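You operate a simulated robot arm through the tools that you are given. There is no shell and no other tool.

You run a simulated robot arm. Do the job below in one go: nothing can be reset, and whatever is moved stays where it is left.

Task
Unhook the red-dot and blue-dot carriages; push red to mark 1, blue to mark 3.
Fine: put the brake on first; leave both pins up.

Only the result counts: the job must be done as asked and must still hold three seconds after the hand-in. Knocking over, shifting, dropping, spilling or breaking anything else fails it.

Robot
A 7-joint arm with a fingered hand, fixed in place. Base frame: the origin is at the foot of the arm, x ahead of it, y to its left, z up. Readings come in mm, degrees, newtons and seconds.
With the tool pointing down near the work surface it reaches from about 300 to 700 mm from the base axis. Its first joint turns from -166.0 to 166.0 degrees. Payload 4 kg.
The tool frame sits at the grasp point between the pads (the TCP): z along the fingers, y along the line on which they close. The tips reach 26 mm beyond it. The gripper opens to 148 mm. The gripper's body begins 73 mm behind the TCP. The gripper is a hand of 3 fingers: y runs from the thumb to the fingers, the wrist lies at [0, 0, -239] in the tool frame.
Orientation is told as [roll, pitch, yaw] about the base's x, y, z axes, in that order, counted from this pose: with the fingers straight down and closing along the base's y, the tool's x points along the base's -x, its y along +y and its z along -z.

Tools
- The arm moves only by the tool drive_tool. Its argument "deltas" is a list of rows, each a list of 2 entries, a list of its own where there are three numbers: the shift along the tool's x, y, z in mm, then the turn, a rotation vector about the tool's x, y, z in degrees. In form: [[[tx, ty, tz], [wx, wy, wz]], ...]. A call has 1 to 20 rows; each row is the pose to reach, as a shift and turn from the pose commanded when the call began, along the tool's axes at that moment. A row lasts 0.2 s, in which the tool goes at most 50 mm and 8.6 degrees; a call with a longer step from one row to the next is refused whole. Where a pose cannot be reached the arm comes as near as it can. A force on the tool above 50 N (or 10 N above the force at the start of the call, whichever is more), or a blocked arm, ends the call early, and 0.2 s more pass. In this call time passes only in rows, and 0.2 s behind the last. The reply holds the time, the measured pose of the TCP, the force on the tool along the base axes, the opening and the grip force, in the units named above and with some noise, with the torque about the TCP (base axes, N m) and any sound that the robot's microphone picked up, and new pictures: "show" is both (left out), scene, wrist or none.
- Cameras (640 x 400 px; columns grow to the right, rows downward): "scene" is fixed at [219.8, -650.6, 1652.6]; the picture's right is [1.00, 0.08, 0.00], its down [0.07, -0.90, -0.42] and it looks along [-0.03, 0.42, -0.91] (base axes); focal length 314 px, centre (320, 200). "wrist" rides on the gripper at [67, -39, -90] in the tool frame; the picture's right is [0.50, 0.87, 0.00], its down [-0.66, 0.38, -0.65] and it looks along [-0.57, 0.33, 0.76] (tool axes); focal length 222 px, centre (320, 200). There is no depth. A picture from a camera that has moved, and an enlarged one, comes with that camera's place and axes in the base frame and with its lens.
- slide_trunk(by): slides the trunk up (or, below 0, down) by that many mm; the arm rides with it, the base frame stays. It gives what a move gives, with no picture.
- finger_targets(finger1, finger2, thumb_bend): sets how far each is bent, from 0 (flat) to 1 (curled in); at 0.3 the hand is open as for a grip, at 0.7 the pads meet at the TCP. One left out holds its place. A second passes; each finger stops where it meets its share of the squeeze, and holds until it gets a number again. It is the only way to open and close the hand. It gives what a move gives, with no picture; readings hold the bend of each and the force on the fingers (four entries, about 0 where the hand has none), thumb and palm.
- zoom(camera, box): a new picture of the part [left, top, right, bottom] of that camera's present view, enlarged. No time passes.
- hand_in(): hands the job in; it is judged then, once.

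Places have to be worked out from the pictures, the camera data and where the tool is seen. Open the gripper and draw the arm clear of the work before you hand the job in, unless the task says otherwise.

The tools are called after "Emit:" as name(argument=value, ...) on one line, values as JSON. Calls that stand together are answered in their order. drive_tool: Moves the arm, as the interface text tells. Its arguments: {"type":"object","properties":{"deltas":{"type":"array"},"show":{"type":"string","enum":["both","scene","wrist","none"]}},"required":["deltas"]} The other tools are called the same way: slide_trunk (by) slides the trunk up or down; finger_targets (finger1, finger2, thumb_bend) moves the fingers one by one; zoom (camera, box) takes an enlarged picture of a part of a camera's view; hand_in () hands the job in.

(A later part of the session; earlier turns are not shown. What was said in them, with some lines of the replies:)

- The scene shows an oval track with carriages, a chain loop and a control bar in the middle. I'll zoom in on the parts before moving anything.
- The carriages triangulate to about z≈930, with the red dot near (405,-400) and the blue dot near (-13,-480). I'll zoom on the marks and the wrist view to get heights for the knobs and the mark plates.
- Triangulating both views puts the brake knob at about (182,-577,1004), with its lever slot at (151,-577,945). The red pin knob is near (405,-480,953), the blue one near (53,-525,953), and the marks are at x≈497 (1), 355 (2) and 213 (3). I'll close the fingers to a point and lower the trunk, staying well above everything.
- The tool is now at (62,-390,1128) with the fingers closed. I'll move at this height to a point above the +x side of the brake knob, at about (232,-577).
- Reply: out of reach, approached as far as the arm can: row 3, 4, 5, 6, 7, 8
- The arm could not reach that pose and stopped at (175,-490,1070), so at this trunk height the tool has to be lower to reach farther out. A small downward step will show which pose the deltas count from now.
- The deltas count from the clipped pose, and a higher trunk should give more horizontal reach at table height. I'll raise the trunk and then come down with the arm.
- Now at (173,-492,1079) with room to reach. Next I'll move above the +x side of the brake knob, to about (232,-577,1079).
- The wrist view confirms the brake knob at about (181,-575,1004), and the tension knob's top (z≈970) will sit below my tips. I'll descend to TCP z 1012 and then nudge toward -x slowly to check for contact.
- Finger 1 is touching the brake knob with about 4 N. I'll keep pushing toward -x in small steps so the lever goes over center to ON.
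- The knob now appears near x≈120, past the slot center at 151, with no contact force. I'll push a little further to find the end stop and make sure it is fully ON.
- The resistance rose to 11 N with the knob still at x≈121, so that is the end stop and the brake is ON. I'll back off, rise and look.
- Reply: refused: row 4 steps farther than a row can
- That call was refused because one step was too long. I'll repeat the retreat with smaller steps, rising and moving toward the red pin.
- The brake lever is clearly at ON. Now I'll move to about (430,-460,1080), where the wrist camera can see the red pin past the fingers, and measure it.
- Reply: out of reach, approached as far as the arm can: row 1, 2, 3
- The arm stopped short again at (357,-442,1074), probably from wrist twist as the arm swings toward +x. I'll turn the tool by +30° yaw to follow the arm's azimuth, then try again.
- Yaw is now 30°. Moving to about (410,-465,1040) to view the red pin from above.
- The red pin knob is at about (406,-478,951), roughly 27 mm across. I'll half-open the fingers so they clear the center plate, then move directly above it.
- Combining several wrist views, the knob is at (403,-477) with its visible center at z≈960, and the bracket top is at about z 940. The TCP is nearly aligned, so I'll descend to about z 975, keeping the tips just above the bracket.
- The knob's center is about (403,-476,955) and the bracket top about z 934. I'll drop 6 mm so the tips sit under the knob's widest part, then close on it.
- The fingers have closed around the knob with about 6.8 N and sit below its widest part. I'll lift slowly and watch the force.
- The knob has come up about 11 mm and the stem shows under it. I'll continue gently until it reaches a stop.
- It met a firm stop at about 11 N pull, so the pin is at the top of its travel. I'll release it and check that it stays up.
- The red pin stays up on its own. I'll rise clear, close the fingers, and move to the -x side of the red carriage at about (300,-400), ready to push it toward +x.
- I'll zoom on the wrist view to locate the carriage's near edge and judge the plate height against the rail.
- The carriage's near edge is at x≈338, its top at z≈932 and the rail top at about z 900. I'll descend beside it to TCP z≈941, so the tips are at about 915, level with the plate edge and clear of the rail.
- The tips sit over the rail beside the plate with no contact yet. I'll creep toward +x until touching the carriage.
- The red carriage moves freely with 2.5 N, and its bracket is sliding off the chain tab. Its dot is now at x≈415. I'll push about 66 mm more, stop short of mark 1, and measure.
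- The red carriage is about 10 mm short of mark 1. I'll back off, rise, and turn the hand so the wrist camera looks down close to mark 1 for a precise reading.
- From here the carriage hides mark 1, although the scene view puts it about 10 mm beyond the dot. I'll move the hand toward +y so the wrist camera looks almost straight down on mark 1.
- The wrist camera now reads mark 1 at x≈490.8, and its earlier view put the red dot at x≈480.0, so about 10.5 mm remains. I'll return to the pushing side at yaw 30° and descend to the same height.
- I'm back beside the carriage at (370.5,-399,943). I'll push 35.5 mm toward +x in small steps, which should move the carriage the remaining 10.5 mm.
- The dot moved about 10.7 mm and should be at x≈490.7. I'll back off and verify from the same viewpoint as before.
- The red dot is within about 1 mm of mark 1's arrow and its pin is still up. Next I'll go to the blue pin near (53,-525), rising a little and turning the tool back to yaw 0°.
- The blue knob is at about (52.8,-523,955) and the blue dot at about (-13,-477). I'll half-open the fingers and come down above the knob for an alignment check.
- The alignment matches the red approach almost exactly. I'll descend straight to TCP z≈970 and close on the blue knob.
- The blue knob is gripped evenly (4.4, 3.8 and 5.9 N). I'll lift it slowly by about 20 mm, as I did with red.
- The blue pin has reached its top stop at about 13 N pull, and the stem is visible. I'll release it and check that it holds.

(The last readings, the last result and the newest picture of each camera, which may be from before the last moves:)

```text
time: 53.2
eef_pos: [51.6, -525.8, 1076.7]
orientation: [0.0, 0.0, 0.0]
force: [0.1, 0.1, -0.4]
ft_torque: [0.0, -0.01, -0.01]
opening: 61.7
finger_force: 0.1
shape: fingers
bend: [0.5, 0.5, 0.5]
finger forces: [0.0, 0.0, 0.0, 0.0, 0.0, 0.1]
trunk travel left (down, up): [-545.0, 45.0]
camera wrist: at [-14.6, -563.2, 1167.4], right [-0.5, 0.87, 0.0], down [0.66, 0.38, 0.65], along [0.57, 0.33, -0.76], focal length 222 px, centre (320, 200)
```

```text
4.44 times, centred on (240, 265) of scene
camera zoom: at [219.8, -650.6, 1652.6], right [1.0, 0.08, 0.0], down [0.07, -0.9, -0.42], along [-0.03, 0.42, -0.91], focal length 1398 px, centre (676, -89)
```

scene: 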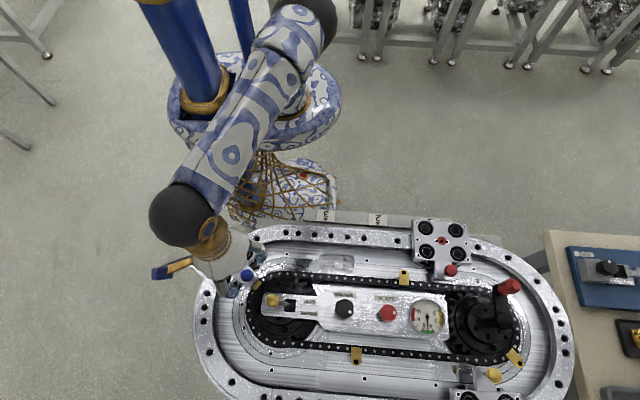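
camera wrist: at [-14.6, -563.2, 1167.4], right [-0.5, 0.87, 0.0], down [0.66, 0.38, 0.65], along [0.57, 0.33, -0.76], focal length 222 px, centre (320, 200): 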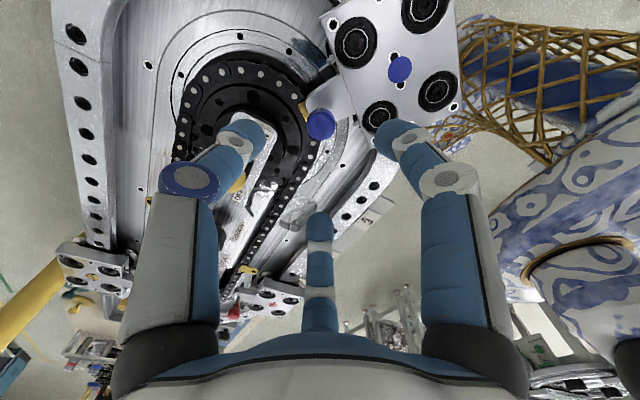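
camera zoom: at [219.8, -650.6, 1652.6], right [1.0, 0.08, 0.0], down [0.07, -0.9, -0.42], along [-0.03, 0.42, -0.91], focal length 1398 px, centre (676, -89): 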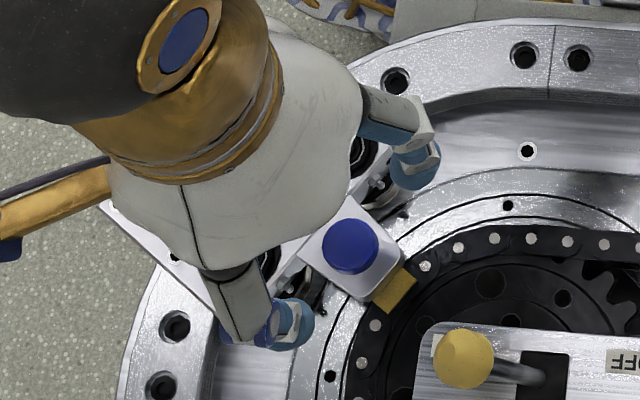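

Both pins hold up. The blue carriage sits on the left bend: arc center ≈(137,-576), radius ≈179, forward tangent ≈57°. I'll close the fingers and move behind its trailing face, to about (-75,-573).

Emit:
finger_targets(finger1=0.7, finger2=0.7, thumb_bend=0.7)

Emit:
drive_tool(deltas=[[[32, -12, 0], [0, 0, 0]], [[64, -24, 0], [0, 0, 0]], [[96, -36, 0], [0, 0, 0]], [[127, -48, 0], [0, 0, 0]], [[127, -48, 25], [0, 0, 0]]], show="both")

Emit:
zoom(camera="wrist", box=[200, 0, 440, 160])

Emit:
zoom(camera="scene", box=[180, 220, 300, 310])

```text
time: 54.2
eef_pos: [52.0, -525.8, 1074.6]
orientation: [-0.1, 0.0, 0.2]
force: [0.2, -0.1, -0.2]
ft_torque: [0.01, -0.01, -0.01]
opening: 0.2
finger_force: 0.2
shape: fingers
bend: [0.69, 0.69, 0.7]
finger forces: [0.0, 0.1, 0.0, 0.0, 0.0, 0.1]
trunk travel left (down, up): [-545.0, 45.0]
```

```text
time: 55.4
eef_pos: [-76.8, -574.0, 1048.9]
orientation: [0.0, 0.0, 0.1]
force: [0.1, 0.0, -0.4]
ft_torque: [0.02, 0.03, 0.01]
opening: 0.1
finger_force: 0.1
shape: fingers
bend: [0.69, 0.69, 0.7]
finger forces: [0.0, 0.0, 0.1, 0.1, 0.0, 0.1]
trunk travel left (down, up): [-545.0, 45.0]
camera wrist: at [-143.2, -611.6, 1140.5], right [-0.5, 0.87, 0.0], down [0.66, 0.38, 0.65], along [0.57, 0.33, -0.76], focal length 222 px, centre (320, 200)
```

scene: 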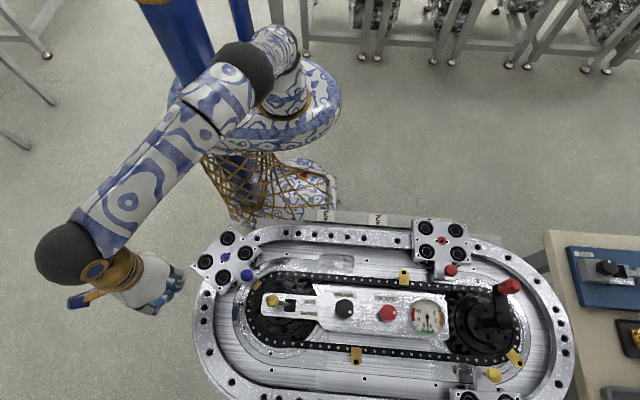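
wrist: 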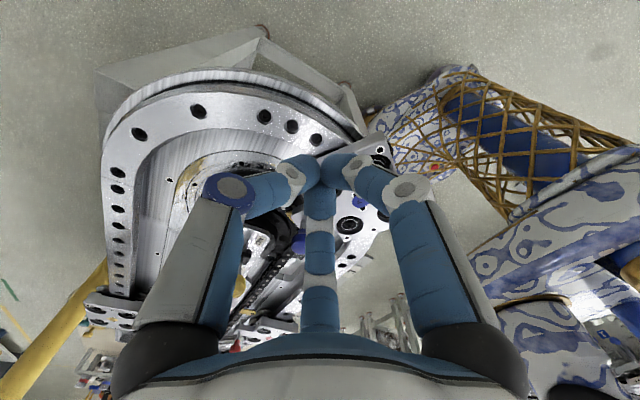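

```text
2.50 times, centred on (320, 80) of wrist
camera zoom: at [-143.2, -611.6, 1140.5], right [-0.5, 0.87, 0.0], down [0.66, 0.38, 0.65], along [0.57, 0.33, -0.76], focal length 555 px, centre (320, 500)
```

zoom: 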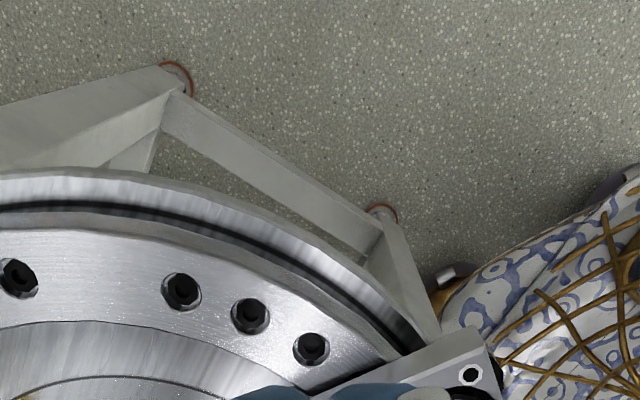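

```text
4.44 times, centred on (240, 265) of scene
camera zoom: at [219.8, -650.6, 1652.6], right [1.0, 0.08, 0.0], down [0.07, -0.9, -0.42], along [-0.03, 0.42, -0.91], focal length 1398 px, centre (676, -89)
```

zoom: 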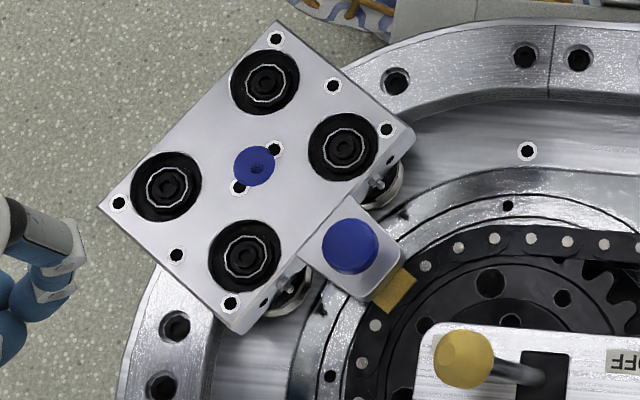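

The hand is behind the trailing face, lined up with its midpoint near (-49,-533). I'll descend to z≈942, the same height as before, and creep forward along the tangent until contact.

Emit:
drive_tool(deltas=[[[0, 0, 35], [0, 0, 0]], [[0, 0, 70], [0, 0, 0]], [[0, 0, 95], [0, 0, 0]], [[0, 0, 106], [0, 0, 0]], [[-5.5, 8.4, 106], [0, 0, 0]], [[-10.9, 16.8, 106], [0, 0, 0]], [[-13.6, 21, 106], [0, 0, 0]]], show="both")

Emit:
zoom(camera="scene", box=[180, 220, 300, 310])

Emit:
zoom(camera="wrist", box=[220, 80, 460, 240])

```text
time: 57.0
eef_pos: [-60.1, -550.1, 943.2]
orientation: [0.1, 0.2, 0.0]
force: [-3.0, -2.1, 2.4]
ft_torque: [0.01, -0.04, 0.0]
opening: 0.6
finger_force: 2.1
shape: fingers
bend: [0.69, 0.7, 0.7]
finger forces: [0.1, 4.2, 0.1, 0.1, 0.0, 0.0]
trunk travel left (down, up): [-545.0, 45.0]
camera wrist: at [-127.6, -589.2, 1034.3], right [-0.5, 0.87, 0.0], down [0.66, 0.38, 0.65], along [0.57, 0.33, -0.76], focal length 222 px, centre (320, 200)
```

scene: 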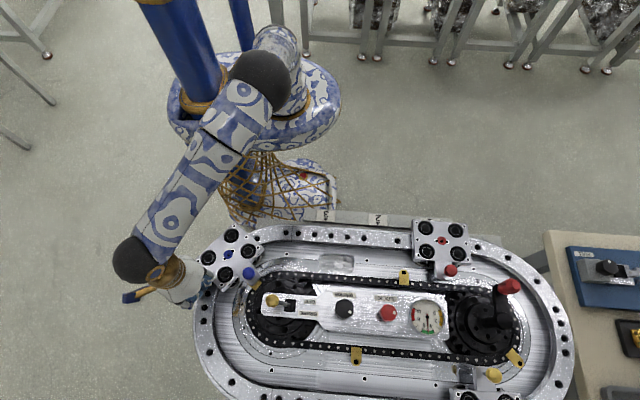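
wrist: 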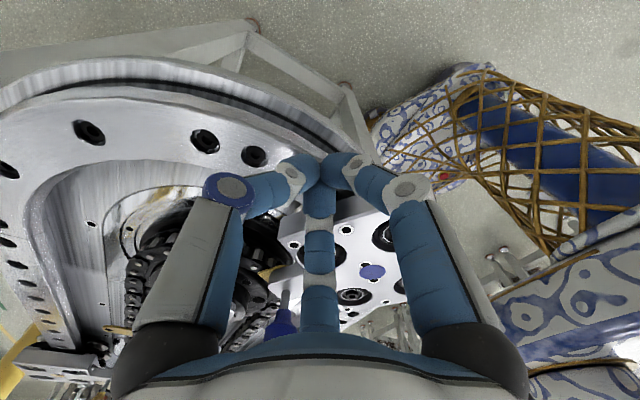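

```text
4.44 times, centred on (240, 265) of scene
camera zoom: at [219.8, -650.6, 1652.6], right [1.0, 0.08, 0.0], down [0.07, -0.9, -0.42], along [-0.03, 0.42, -0.91], focal length 1398 px, centre (676, -89)
```

zoom: 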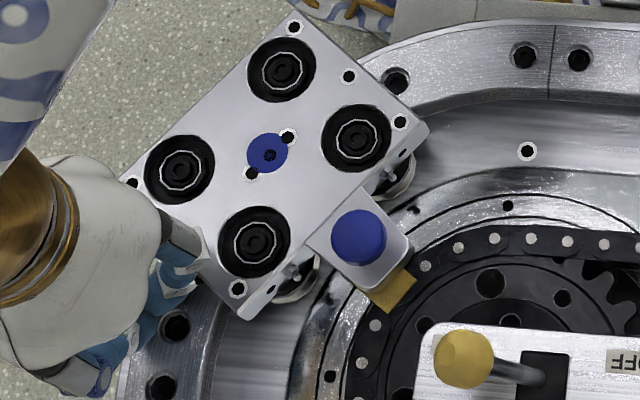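

```text
2.50 times, centred on (340, 160) of wrist
camera zoom: at [-127.6, -589.2, 1034.3], right [-0.5, 0.87, 0.0], down [0.66, 0.38, 0.65], along [0.57, 0.33, -0.76], focal length 555 px, centre (270, 300)
```

zoom: 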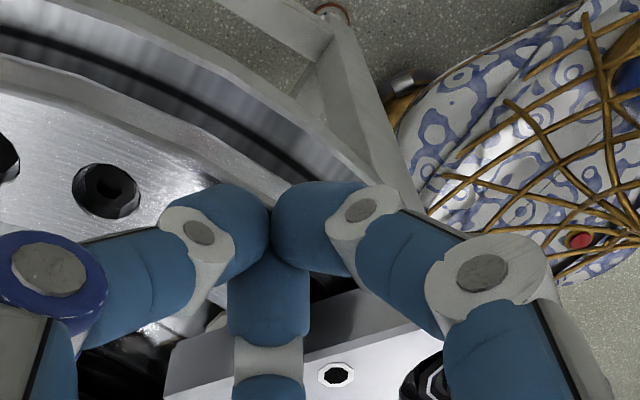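

Contact is made and the blue carriage has started to move with about 4 N. I'll follow its arc in small steps, from about 144° to 120° around the center.

Emit:
drive_tool(deltas=[[[-1.1, 7.3, 0], [0, 0, 0]], [[-2.5, 14.3, 0], [0, 0, 0]], [[-4.1, 21.2, 0], [0, 0, 0]], [[-5.9, 28, 0], [0, 0, 0]], [[-8, 34.8, 0], [0, 0, 0]], [[-10.3, 41.4, 0], [0, 0, 0]], [[-12.8, 48, 0], [0, 0, 0]], [[-15.6, 54.6, 0], [0, 0, 0]], [[-18.6, 61, 0], [0, 0, 0]], [[-21.8, 67.3, 0], [0, 0, 0]], [[-25.2, 73.5, 0], [0, 0, 0]], [[-28.9, 79.5, 0], [0, 0, 0]]], show="both")

Emit:
zoom(camera="scene", box=[200, 210, 320, 300])

```text
time: 59.6
eef_pos: [-32.2, -471.6, 941.7]
orientation: [0.0, 0.1, 0.1]
force: [-1.7, -1.9, 2.4]
ft_torque: [0.0, -0.07, -0.06]
opening: 0.7
finger_force: 1.4
shape: fingers
bend: [0.69, 0.7, 0.7]
finger forces: [0.0, 2.5, 0.0, 0.0, 0.1, 0.0]
trunk travel left (down, up): [-545.0, 45.0]
camera wrist: at [-98.7, -509.6, 1034.5], right [-0.5, 0.87, 0.0], down [0.66, 0.38, 0.65], along [0.57, 0.33, -0.76], focal length 222 px, centre (320, 200)
```

scene: 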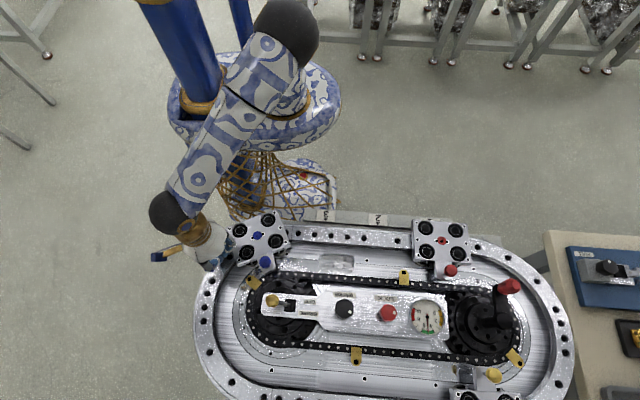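
wrist: 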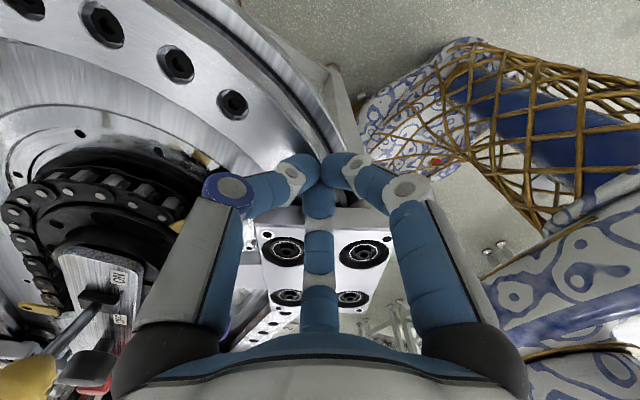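

```text
4.44 times, centred on (260, 255) of scene
camera zoom: at [219.8, -650.6, 1652.6], right [1.0, 0.08, 0.0], down [0.07, -0.9, -0.42], along [-0.03, 0.42, -0.91], focal length 1398 px, centre (587, -44)
```

zoom: 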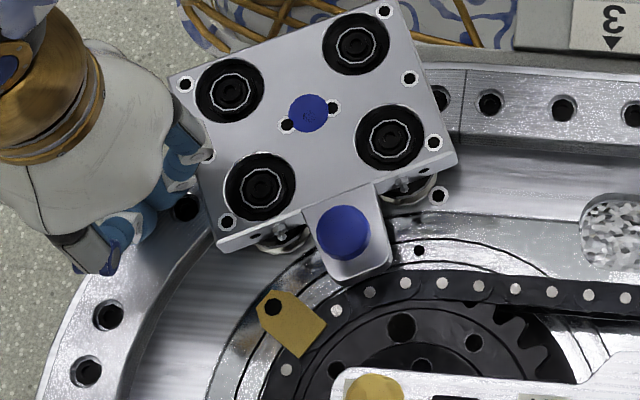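

The blue carriage is following well, with its dot near (54,-423), or about 118.6° on the arc. I'll continue round to the straight section.

Emit:
drive_tool(deltas=[[[-3.9, 5.9, 0], [0, 0, 0]], [[-7.9, 11.8, 0], [0, 0, 0]], [[-12.2, 17.4, 0], [0, 0, 0]], [[-16.6, 22.9, 0], [0, 0, 0]], [[-21.3, 28.2, 0], [0, 0, 0]], [[-26.1, 33.3, 0], [0, 0, 0]], [[-31.2, 38.4, 0], [0, 0, 0]], [[-36.3, 43.2, 0], [0, 0, 0]], [[-41.7, 47.8, 0], [0, 0, 0]], [[-47.1, 52.3, 0], [0, 0, 0]], [[-52.8, 56.6, 0], [0, 0, 0]], [[-58.6, 60.6, 0], [0, 0, 0]], [[-64.5, 64.5, 0], [0, 0, 0]], [[-70.7, 68.1, 0], [0, 0, 0]], [[-76.8, 71.5, 0], [0, 0, 0]]], show="both")

Emit:
zoom(camera="scene", box=[240, 200, 360, 290])

```text
time: 62.8
eef_pos: [44.7, -399.9, 942.7]
orientation: [-0.1, 0.0, 0.0]
force: [-2.5, -1.1, 1.7]
ft_torque: [0.03, -0.05, 0.01]
opening: 0.8
finger_force: 1.9
shape: fingers
bend: [0.69, 0.7, 0.7]
finger forces: [0.0, 2.7, 0.1, 0.0, 0.0, 0.1]
trunk travel left (down, up): [-545.0, 45.0]
camera wrist: at [-21.8, -438.2, 1034.2], right [-0.5, 0.87, 0.0], down [0.66, 0.38, 0.65], along [0.57, 0.33, -0.76], focal length 222 px, centre (320, 200)
```

scene: 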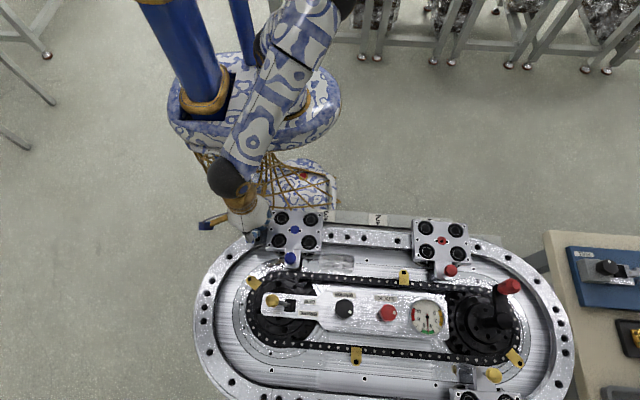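
wrist: 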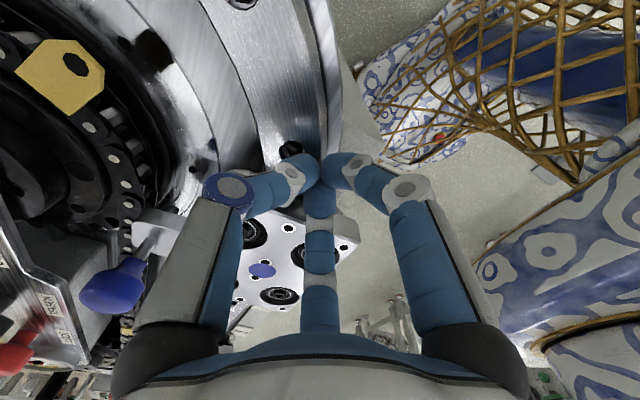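

```text
4.44 times, centred on (300, 245) of scene
camera zoom: at [219.8, -650.6, 1652.6], right [1.0, 0.08, 0.0], down [0.07, -0.9, -0.42], along [-0.03, 0.42, -0.91], focal length 1398 px, centre (409, 0)
```

zoom: 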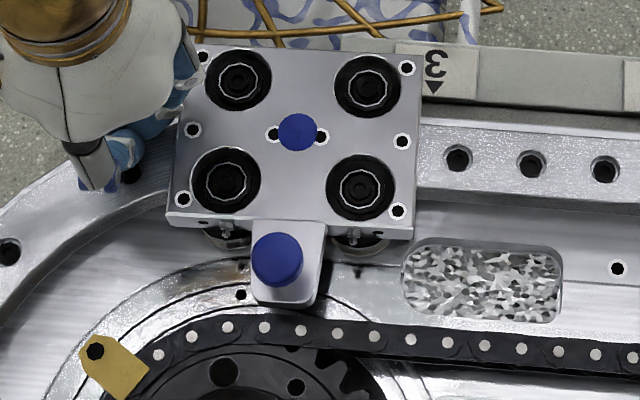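

The blue carriage is now on the straight with its dot at x≈142 in the scene frame, where mark 3 reads about 213. I'll push about 58 mm more along +x, then measure closely.

Emit:
drive_tool(deltas=[[[-6, 0, 0], [0, 0, 0]], [[-12, 0, 0], [0, 0, 0]], [[-18, 0, 0], [0, 0, 0]], [[-24, 0, 0], [0, 0, 0]], [[-30, 0, 0], [0, 0, 0]], [[-36, 0, 0], [0, 0, 0]], [[-42, 0, 0], [0, 0, 0]], [[-48, 0, 0], [0, 0, 0]], [[-53, 0, 0], [0, 0, 0]], [[-56, 0, 0], [0, 0, 0]], [[-58, 0, 0], [0, 0, 0]]], show="scene")

Emit:
zoom(camera="scene", box=[260, 200, 380, 290])

```text
time: 65.2
eef_pos: [102.3, -399.3, 942.6]
orientation: [-0.1, -0.1, 0.1]
force: [-1.4, 0.7, 2.6]
ft_torque: [0.03, -0.08, 0.06]
opening: 0.7
finger_force: 1.8
shape: fingers
bend: [0.69, 0.7, 0.7]
finger forces: [0.1, 3.6, 0.0, 0.0, 0.1, 0.0]
trunk travel left (down, up): [-545.0, 45.0]
```

scene: 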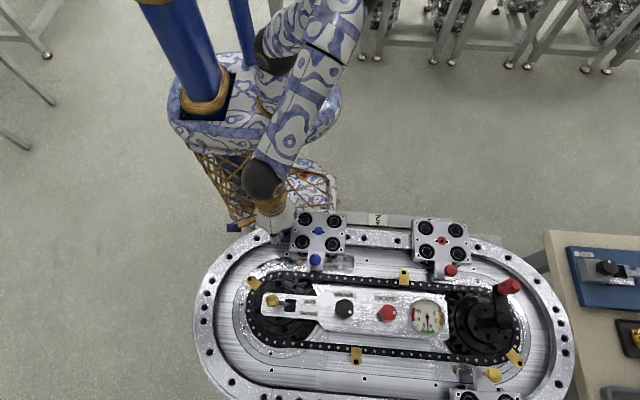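

```text
4.44 times, centred on (320, 245) of scene
camera zoom: at [219.8, -650.6, 1652.6], right [1.0, 0.08, 0.0], down [0.07, -0.9, -0.42], along [-0.03, 0.42, -0.91], focal length 1398 px, centre (320, 0)
```

zoom: 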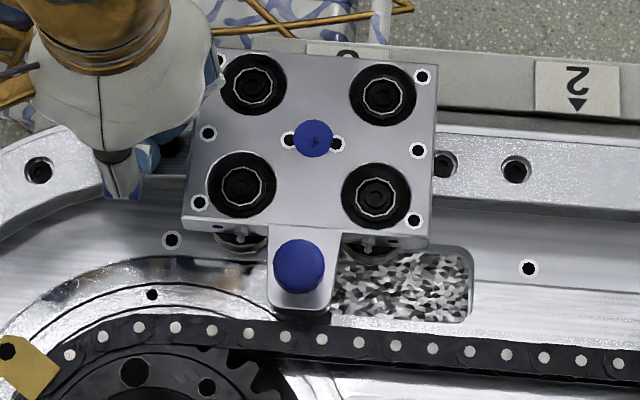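

The blue dot is at x≈198.5 in the scene frame, about 15 mm short. I'll back off, rise, and take the same two wrist views (dot, then mark 3) from the same x.

Emit:
drive_tool(deltas=[[[20, 0, 0], [0, 0, 0]], [[20, 0, -35], [0, 0, 0]], [[20, 0, -70], [0, 0, -5]], [[20, 0, -100], [0, 0, -10]], [[-12, -4, -100], [0, 0, -17]], [[-45, -8, -100], [0, 0, -24]], [[-80, -12, -100], [0, 0, -31]], [[-105, -15, -100], [0, 0, -38]], [[-123, -17, -100], [0, 0, -45]]], show="none")

Emit:
zoom(camera="wrist", box=[220, 60, 420, 185])

Emit:
drive_tool(deltas=[[[-24, 24, 0], [0, 0, 0]], [[-48, 48, 0], [0, 0, 0]], [[-72, 72, 0], [0, 0, 0]], [[-95.5, 95.5, 0], [0, 0, 0]]], show="none")

Emit:
zoom(camera="wrist", box=[220, 0, 420, 125])

Emit:
zoom(camera="scene", box=[260, 200, 380, 290])

```text
time: 67.2
eef_pos: [226.5, -417.1, 1041.5]
orientation: [0.0, 0.1, 45.2]
force: [0.0, -0.2, 0.1]
ft_torque: [0.01, 0.0, -0.04]
opening: 0.6
finger_force: 0.0
shape: fingers
bend: [0.69, 0.7, 0.7]
finger forces: [0.0, 0.0, 0.0, 0.1, 0.0, 0.0]
trunk travel left (down, up): [-545.0, 45.0]
```

```text
3.20 times, centred on (320, 122) of wrist
camera zoom: at [207.1, -491.1, 1133.0], right [-0.97, 0.26, 0.0], down [0.19, 0.73, 0.65], along [0.17, 0.63, -0.76], focal length 711 px, centre (320, 448)
```

zoom: 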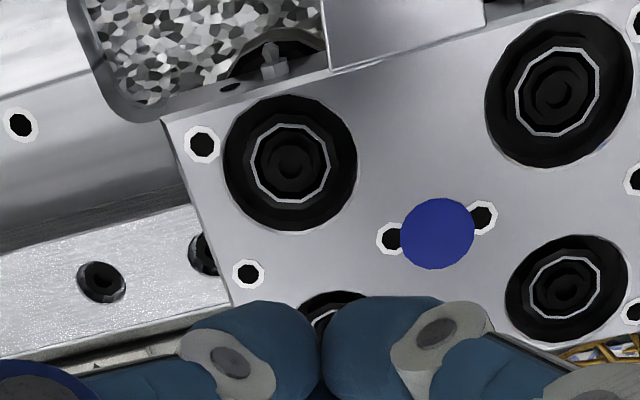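

```text
time: 68.2
eef_pos: [225.6, -282.5, 1041.2]
orientation: [0.0, 0.1, 45.0]
force: [0.5, 0.8, 0.2]
ft_torque: [-0.01, 0.02, -0.03]
opening: 0.2
finger_force: 0.0
shape: fingers
bend: [0.69, 0.7, 0.7]
finger forces: [0.0, 0.0, 0.0, 0.0, 0.0, 0.0]
trunk travel left (down, up): [-545.0, 45.0]
```

```text
3.20 times, centred on (320, 62) of wrist
camera zoom: at [207.1, -356.9, 1132.8], right [-0.97, 0.26, 0.0], down [0.2, 0.73, 0.65], along [0.17, 0.63, -0.76], focal length 711 px, centre (320, 640)
```

zoom: 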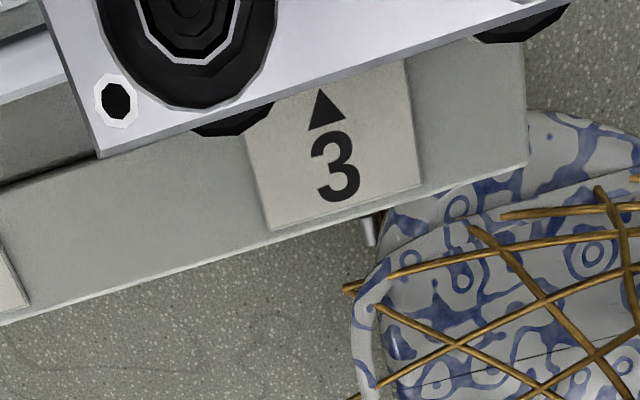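

```text
4.44 times, centred on (320, 245) of scene
camera zoom: at [219.8, -650.6, 1652.6], right [1.0, 0.08, 0.0], down [0.07, -0.9, -0.42], along [-0.03, 0.42, -0.91], focal length 1398 px, centre (320, 0)
```

zoom: 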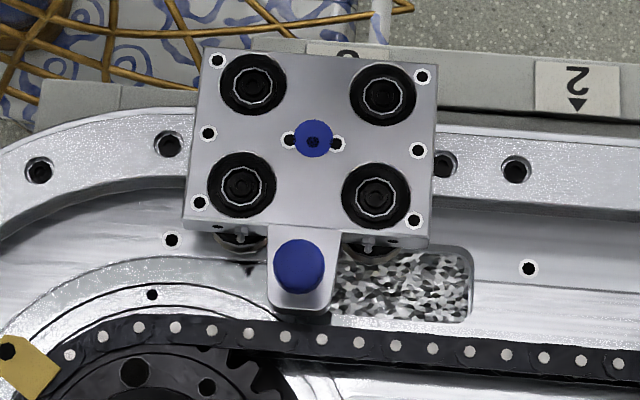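

From the same camera x, the blue dot is 14.4 mm short of the mark 3 arrow, and the scene view agrees at about 15 mm. I'll return behind the carriage at yaw 0° and descend.

Emit:
drive_tool(deltas=[[[31.4, 3.5, 0], [0, 0, 7.5]], [[62.7, 7.1, 0], [0, 0, 15]], [[94, 10.6, 0], [0, 0, 22.5]], [[125.4, 14.1, 0], [0, 0, 30]], [[156.8, 17.7, 0], [0, 0, 37.5]], [[188.1, 21.2, 0], [0, 0, 45]], [[188.1, 21.2, 35], [0, 0, 45]], [[188.1, 21.2, 70], [0, 0, 45]], [[188.1, 21.2, 90], [0, 0, 45]], [[188.1, 21.2, 100], [0, 0, 45]]], show="scene")

```text
time: 70.4
eef_pos: [76.9, -400.0, 943.9]
orientation: [0.0, -0.1, 0.0]
force: [-0.3, 0.1, -0.5]
ft_torque: [0.03, 0.01, 0.0]
opening: 0.4
finger_force: 0.1
shape: fingers
bend: [0.69, 0.7, 0.7]
finger forces: [0.0, 0.0, 0.0, 0.0, 0.0, 0.1]
trunk travel left (down, up): [-545.0, 45.0]
```

scene: 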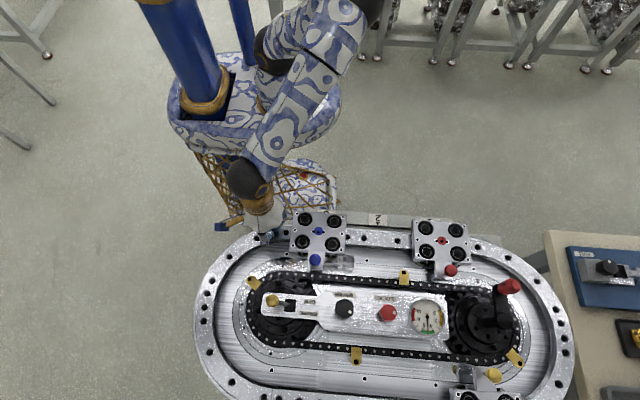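

Positioned at (77,-400,943) behind the blue carriage. I'll push 39.4 mm toward +x in small steps, about 25 mm of approach and 14.4 mm of carriage travel.

Emit:
drive_tool(deltas=[[[-6, 0, 0], [0, 0, 0]], [[-12, 0, 0], [0, 0, 0]], [[-18, 0, 0], [0, 0, 0]], [[-23, 0, 0], [0, 0, 0]], [[-27, 0, 0], [0, 0, 0]], [[-31, 0, 0], [0, 0, 0]], [[-34.5, 0, 0], [0, 0, 0]], [[-37.5, 0, 0], [0, 0, 0]], [[-39.4, 0, 0], [0, 0, 0]]], show="none")

Emit:
zoom(camera="scene", box=[260, 200, 380, 290])

```text
time: 72.4
eef_pos: [116.2, -398.8, 942.6]
orientation: [-0.1, 0.0, 0.0]
force: [-3.5, 1.2, 3.6]
ft_torque: [0.05, -0.06, 0.08]
opening: 0.5
finger_force: 2.4
shape: fingers
bend: [0.69, 0.7, 0.7]
finger forces: [0.1, 4.3, 0.0, 0.0, 0.0, 0.0]
trunk travel left (down, up): [-545.0, 45.0]
```

```text
4.44 times, centred on (320, 245) of scene
camera zoom: at [219.8, -650.6, 1652.6], right [1.0, 0.08, 0.0], down [0.07, -0.9, -0.42], along [-0.03, 0.42, -0.91], focal length 1398 px, centre (320, 0)
```

zoom: 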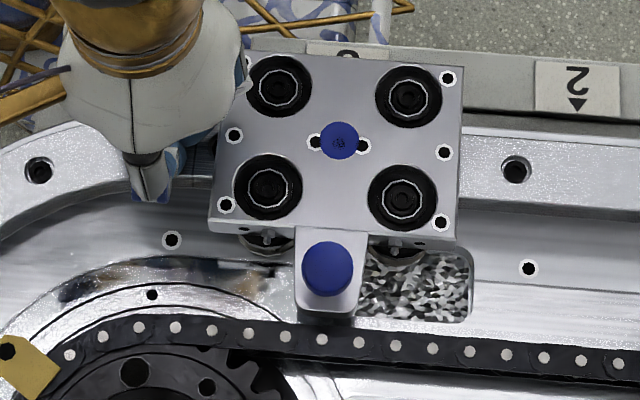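

The dot moved about 14.4 mm as intended. I'll back off and verify with the same pair of wrist views.

Emit:
drive_tool(deltas=[[[20, 0, 0], [0, 0, 0]], [[20, 0, -35], [0, 0, 0]], [[20, 0, -70], [0, 0, -5]], [[20, 0, -100], [0, 0, -10]], [[-12, -4, -100], [0, 0, -17]], [[-45, -8, -100], [0, 0, -24]], [[-78, -12, -100], [0, 0, -31]], [[-100, -15, -100], [0, 0, -38]], [[-114, -17, -100], [0, 0, -45]]], show="none")

Emit:
zoom(camera="wrist", box=[220, 60, 420, 185])

Emit:
drive_tool(deltas=[[[-24, 24, 0], [0, 0, 0]], [[-48, 48, 0], [0, 0, 0]], [[-72, 72, 0], [0, 0, 0]], [[-95.5, 95.5, 0], [0, 0, 0]]], show="none")

Emit:
zoom(camera="wrist", box=[220, 0, 420, 125])

Emit:
zoom(camera="scene", box=[180, 200, 400, 338])

Emit:
zoom(camera="scene", box=[360, 200, 580, 338])

```text
time: 74.4
eef_pos: [231.6, -416.2, 1043.0]
orientation: [-0.1, 0.1, 45.2]
force: [-0.5, -0.3, 0.3]
ft_torque: [0.02, 0.02, 0.02]
opening: 0.2
finger_force: 0.0
shape: fingers
bend: [0.69, 0.7, 0.7]
finger forces: [0.0, 0.1, 0.0, 0.1, 0.0, 0.0]
trunk travel left (down, up): [-545.0, 45.0]
```

```text
3.20 times, centred on (320, 122) of wrist
camera zoom: at [212.6, -491.2, 1134.2], right [-0.97, 0.26, 0.0], down [0.19, 0.73, 0.65], along [0.17, 0.63, -0.76], focal length 711 px, centre (320, 448)
```

zoom: 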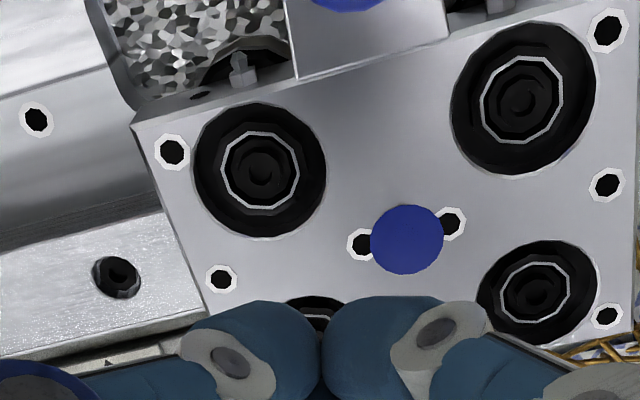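

```text
time: 75.4
eef_pos: [231.2, -281.9, 1041.5]
orientation: [0.1, 0.1, 45.0]
force: [0.9, 0.2, 0.5]
ft_torque: [-0.03, -0.02, -0.02]
opening: 0.2
finger_force: 0.0
shape: fingers
bend: [0.69, 0.7, 0.7]
finger forces: [0.0, 0.0, 0.0, 0.0, 0.0, 0.1]
trunk travel left (down, up): [-545.0, 45.0]
```

```text
3.20 times, centred on (320, 62) of wrist
camera zoom: at [212.0, -356.6, 1132.9], right [-0.97, 0.26, 0.0], down [0.2, 0.73, 0.65], along [0.17, 0.63, -0.76], focal length 711 px, centre (320, 640)
```

zoom: 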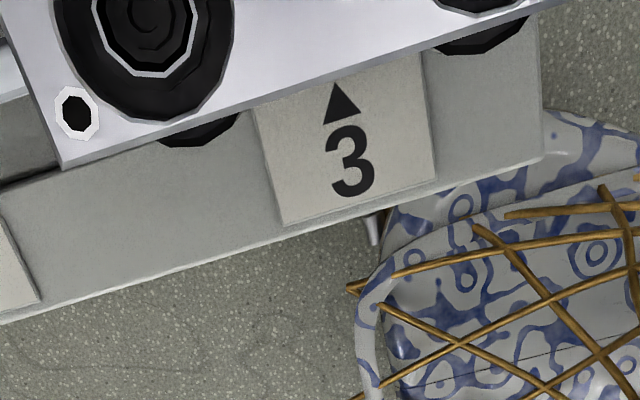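

```text
2.90 times, centred on (290, 269) of scene
camera zoom: at [219.8, -650.6, 1652.6], right [1.0, 0.08, 0.0], down [0.07, -0.9, -0.42], along [-0.03, 0.42, -0.91], focal length 911 px, centre (407, 0)
```

zoom: 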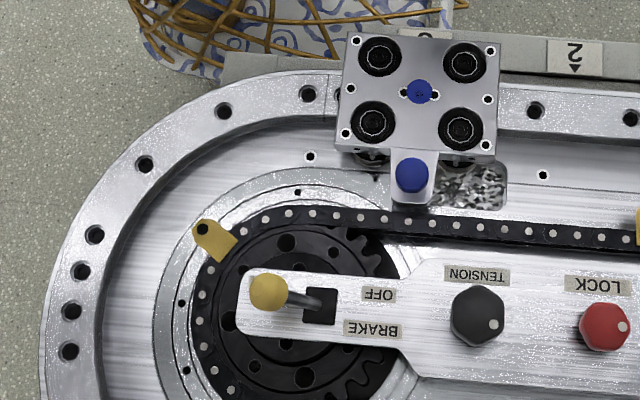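

```text
2.90 times, centred on (470, 269) of scene
camera zoom: at [219.8, -650.6, 1652.6], right [1.0, 0.08, 0.0], down [0.07, -0.9, -0.42], along [-0.03, 0.42, -0.91], focal length 911 px, centre (-115, 0)
```

zoom: 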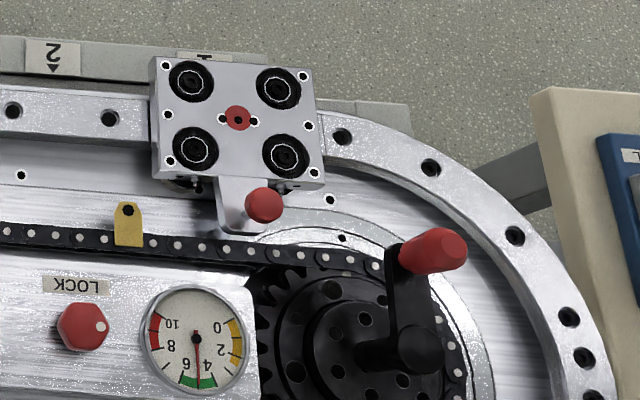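

The blue dot is now within about 0.5 mm of mark 3's arrow, the brake is ON, and the red pin is visibly up. I'll take a side view of the blue pin from the wrist camera on the way out.

Emit:
drive_tool(deltas=[[[34, 0.4, -10], [0, 0, 3]], [[68, 0.8, -20], [0, 0, 6]], [[101, 1.2, -20], [0, 0, 9]], [[135, 1.6, -20], [0, 0, 12]], [[169, 2.1, -20], [0, 0, 15]]], show="both")

Emit:
zoom(camera="wrist", box=[120, 20, 360, 180])

```text
time: 76.6
eef_pos: [111.4, -397.0, 1062.4]
orientation: [0.0, -0.1, 30.0]
force: [1.0, -0.6, -0.1]
ft_torque: [-0.01, 0.01, -0.04]
opening: 0.5
finger_force: 0.2
shape: fingers
bend: [0.69, 0.7, 0.7]
finger forces: [0.1, 0.0, 0.0, 0.0, 0.0, 0.0]
trunk travel left (down, up): [-545.0, 45.0]
camera wrist: at [73.5, -464.9, 1154.1], right [-0.87, 0.5, 0.0], down [0.38, 0.66, 0.65], along [0.33, 0.57, -0.76], focal length 222 px, centre (320, 200)
```

scene: 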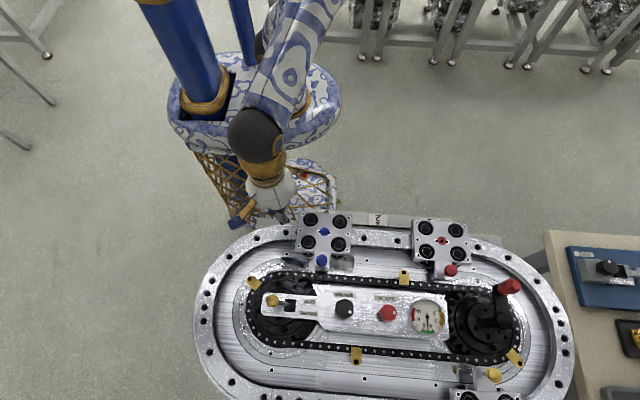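
wrist: 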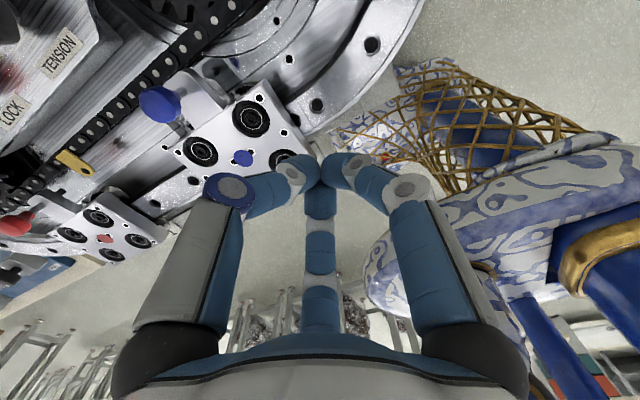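

```text
2.50 times, centred on (240, 100) of wrist
camera zoom: at [73.5, -464.9, 1154.1], right [-0.87, 0.5, 0.0], down [0.38, 0.66, 0.65], along [0.33, 0.57, -0.76], focal length 555 px, centre (520, 450)
```

zoom: 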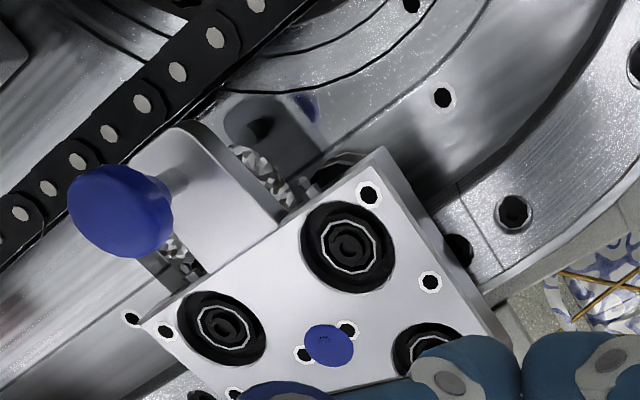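

The blue pin's stem is clearly visible, so it is up. I'll rise well clear of the track, draw back toward the base, and open the hand.

Emit:
drive_tool(deltas=[[[0, 0, -40], [0, 0, 0]], [[0, 0, -80], [0, 0, 0]], [[-12, 20, -115], [0, 0, 0]], [[-25, 43, -150], [0, 0, 0]]], show="none")

Emit:
finger_targets(finger1=0.3, finger2=0.3, thumb_bend=0.3)

Emit:
drive_tool(deltas=[[[0, 0, 0], [0, 0, 0]]], show="scene")

Emit:
zoom(camera="scene", box=[260, 190, 500, 340])

```text
time: 77.6
eef_pos: [112.6, -348.3, 1212.3]
orientation: [0.0, 0.1, 30.0]
force: [0.1, 0.4, 0.5]
ft_torque: [-0.03, -0.01, 0.01]
opening: 0.3
finger_force: 0.0
shape: fingers
bend: [0.69, 0.7, 0.7]
finger forces: [0.1, 0.1, 0.0, 0.0, 0.0, 0.0]
trunk travel left (down, up): [-545.0, 45.0]
```

```text
time: 78.6
eef_pos: [110.8, -348.3, 1211.1]
orientation: [0.0, 0.0, 30.1]
force: [0.3, 0.7, -0.3]
ft_torque: [-0.01, 0.01, 0.0]
opening: 126.5
finger_force: 0.0
shape: fingers
bend: [0.3, 0.3, 0.3]
finger forces: [0.0, 0.0, 0.1, 0.0, 0.0, 0.0]
trunk travel left (down, up): [-545.0, 45.0]
```

```text
time: 79.0
eef_pos: [110.8, -347.4, 1212.4]
orientation: [0.0, 0.1, 30.0]
force: [-0.1, 0.0, 0.0]
ft_torque: [0.0, -0.03, -0.01]
opening: 126.7
finger_force: 0.1
shape: fingers
bend: [0.3, 0.3, 0.3]
finger forces: [0.1, 0.1, 0.1, 0.0, 0.0, 0.0]
trunk travel left (down, up): [-545.0, 45.0]
```

scene: 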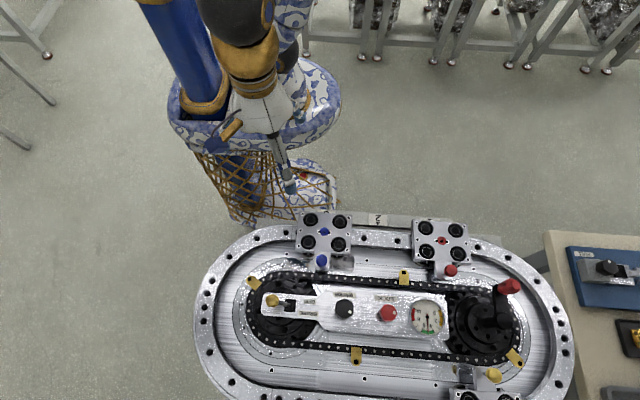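

```text
2.67 times, centred on (380, 265) of scene
camera zoom: at [219.8, -650.6, 1652.6], right [1.0, 0.08, 0.0], down [0.07, -0.9, -0.42], along [-0.03, 0.42, -0.91], focal length 838 px, centre (160, 27)
```

zoom: 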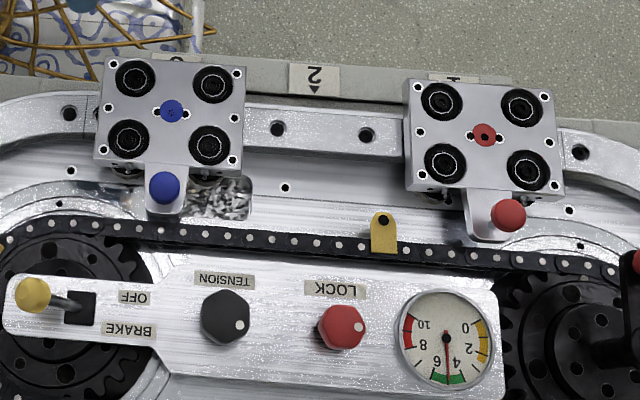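

The brake is on, both pins are up, red is at mark 1 and blue at mark 3. The hand is open and clear of the track, and nothing else has moved, so I'm handing in the job.

Emit:
hand_in()

```text
The job is handed in.
```

The job is done and handed in. I don't have the judge's result.

- **Brake:** it went on first, and the lever is against its ON stop.
- **Pins:** I pulled the red and blue pins to their top stops. Both stayed up after I let go.
- **Red carriage:** its dot is at mark 1, within about 1 mm of the arrow by the wrist camera.
- **Blue carriage:** I pushed it round the bend to mark 3, and its dot is within about 0.5 mm of the arrow.

In the last scene picture, the chain, tension knob, lock knob and gauge looked unchanged, and I didn't touch the yellow carriage. The hand is open and clear of the track.
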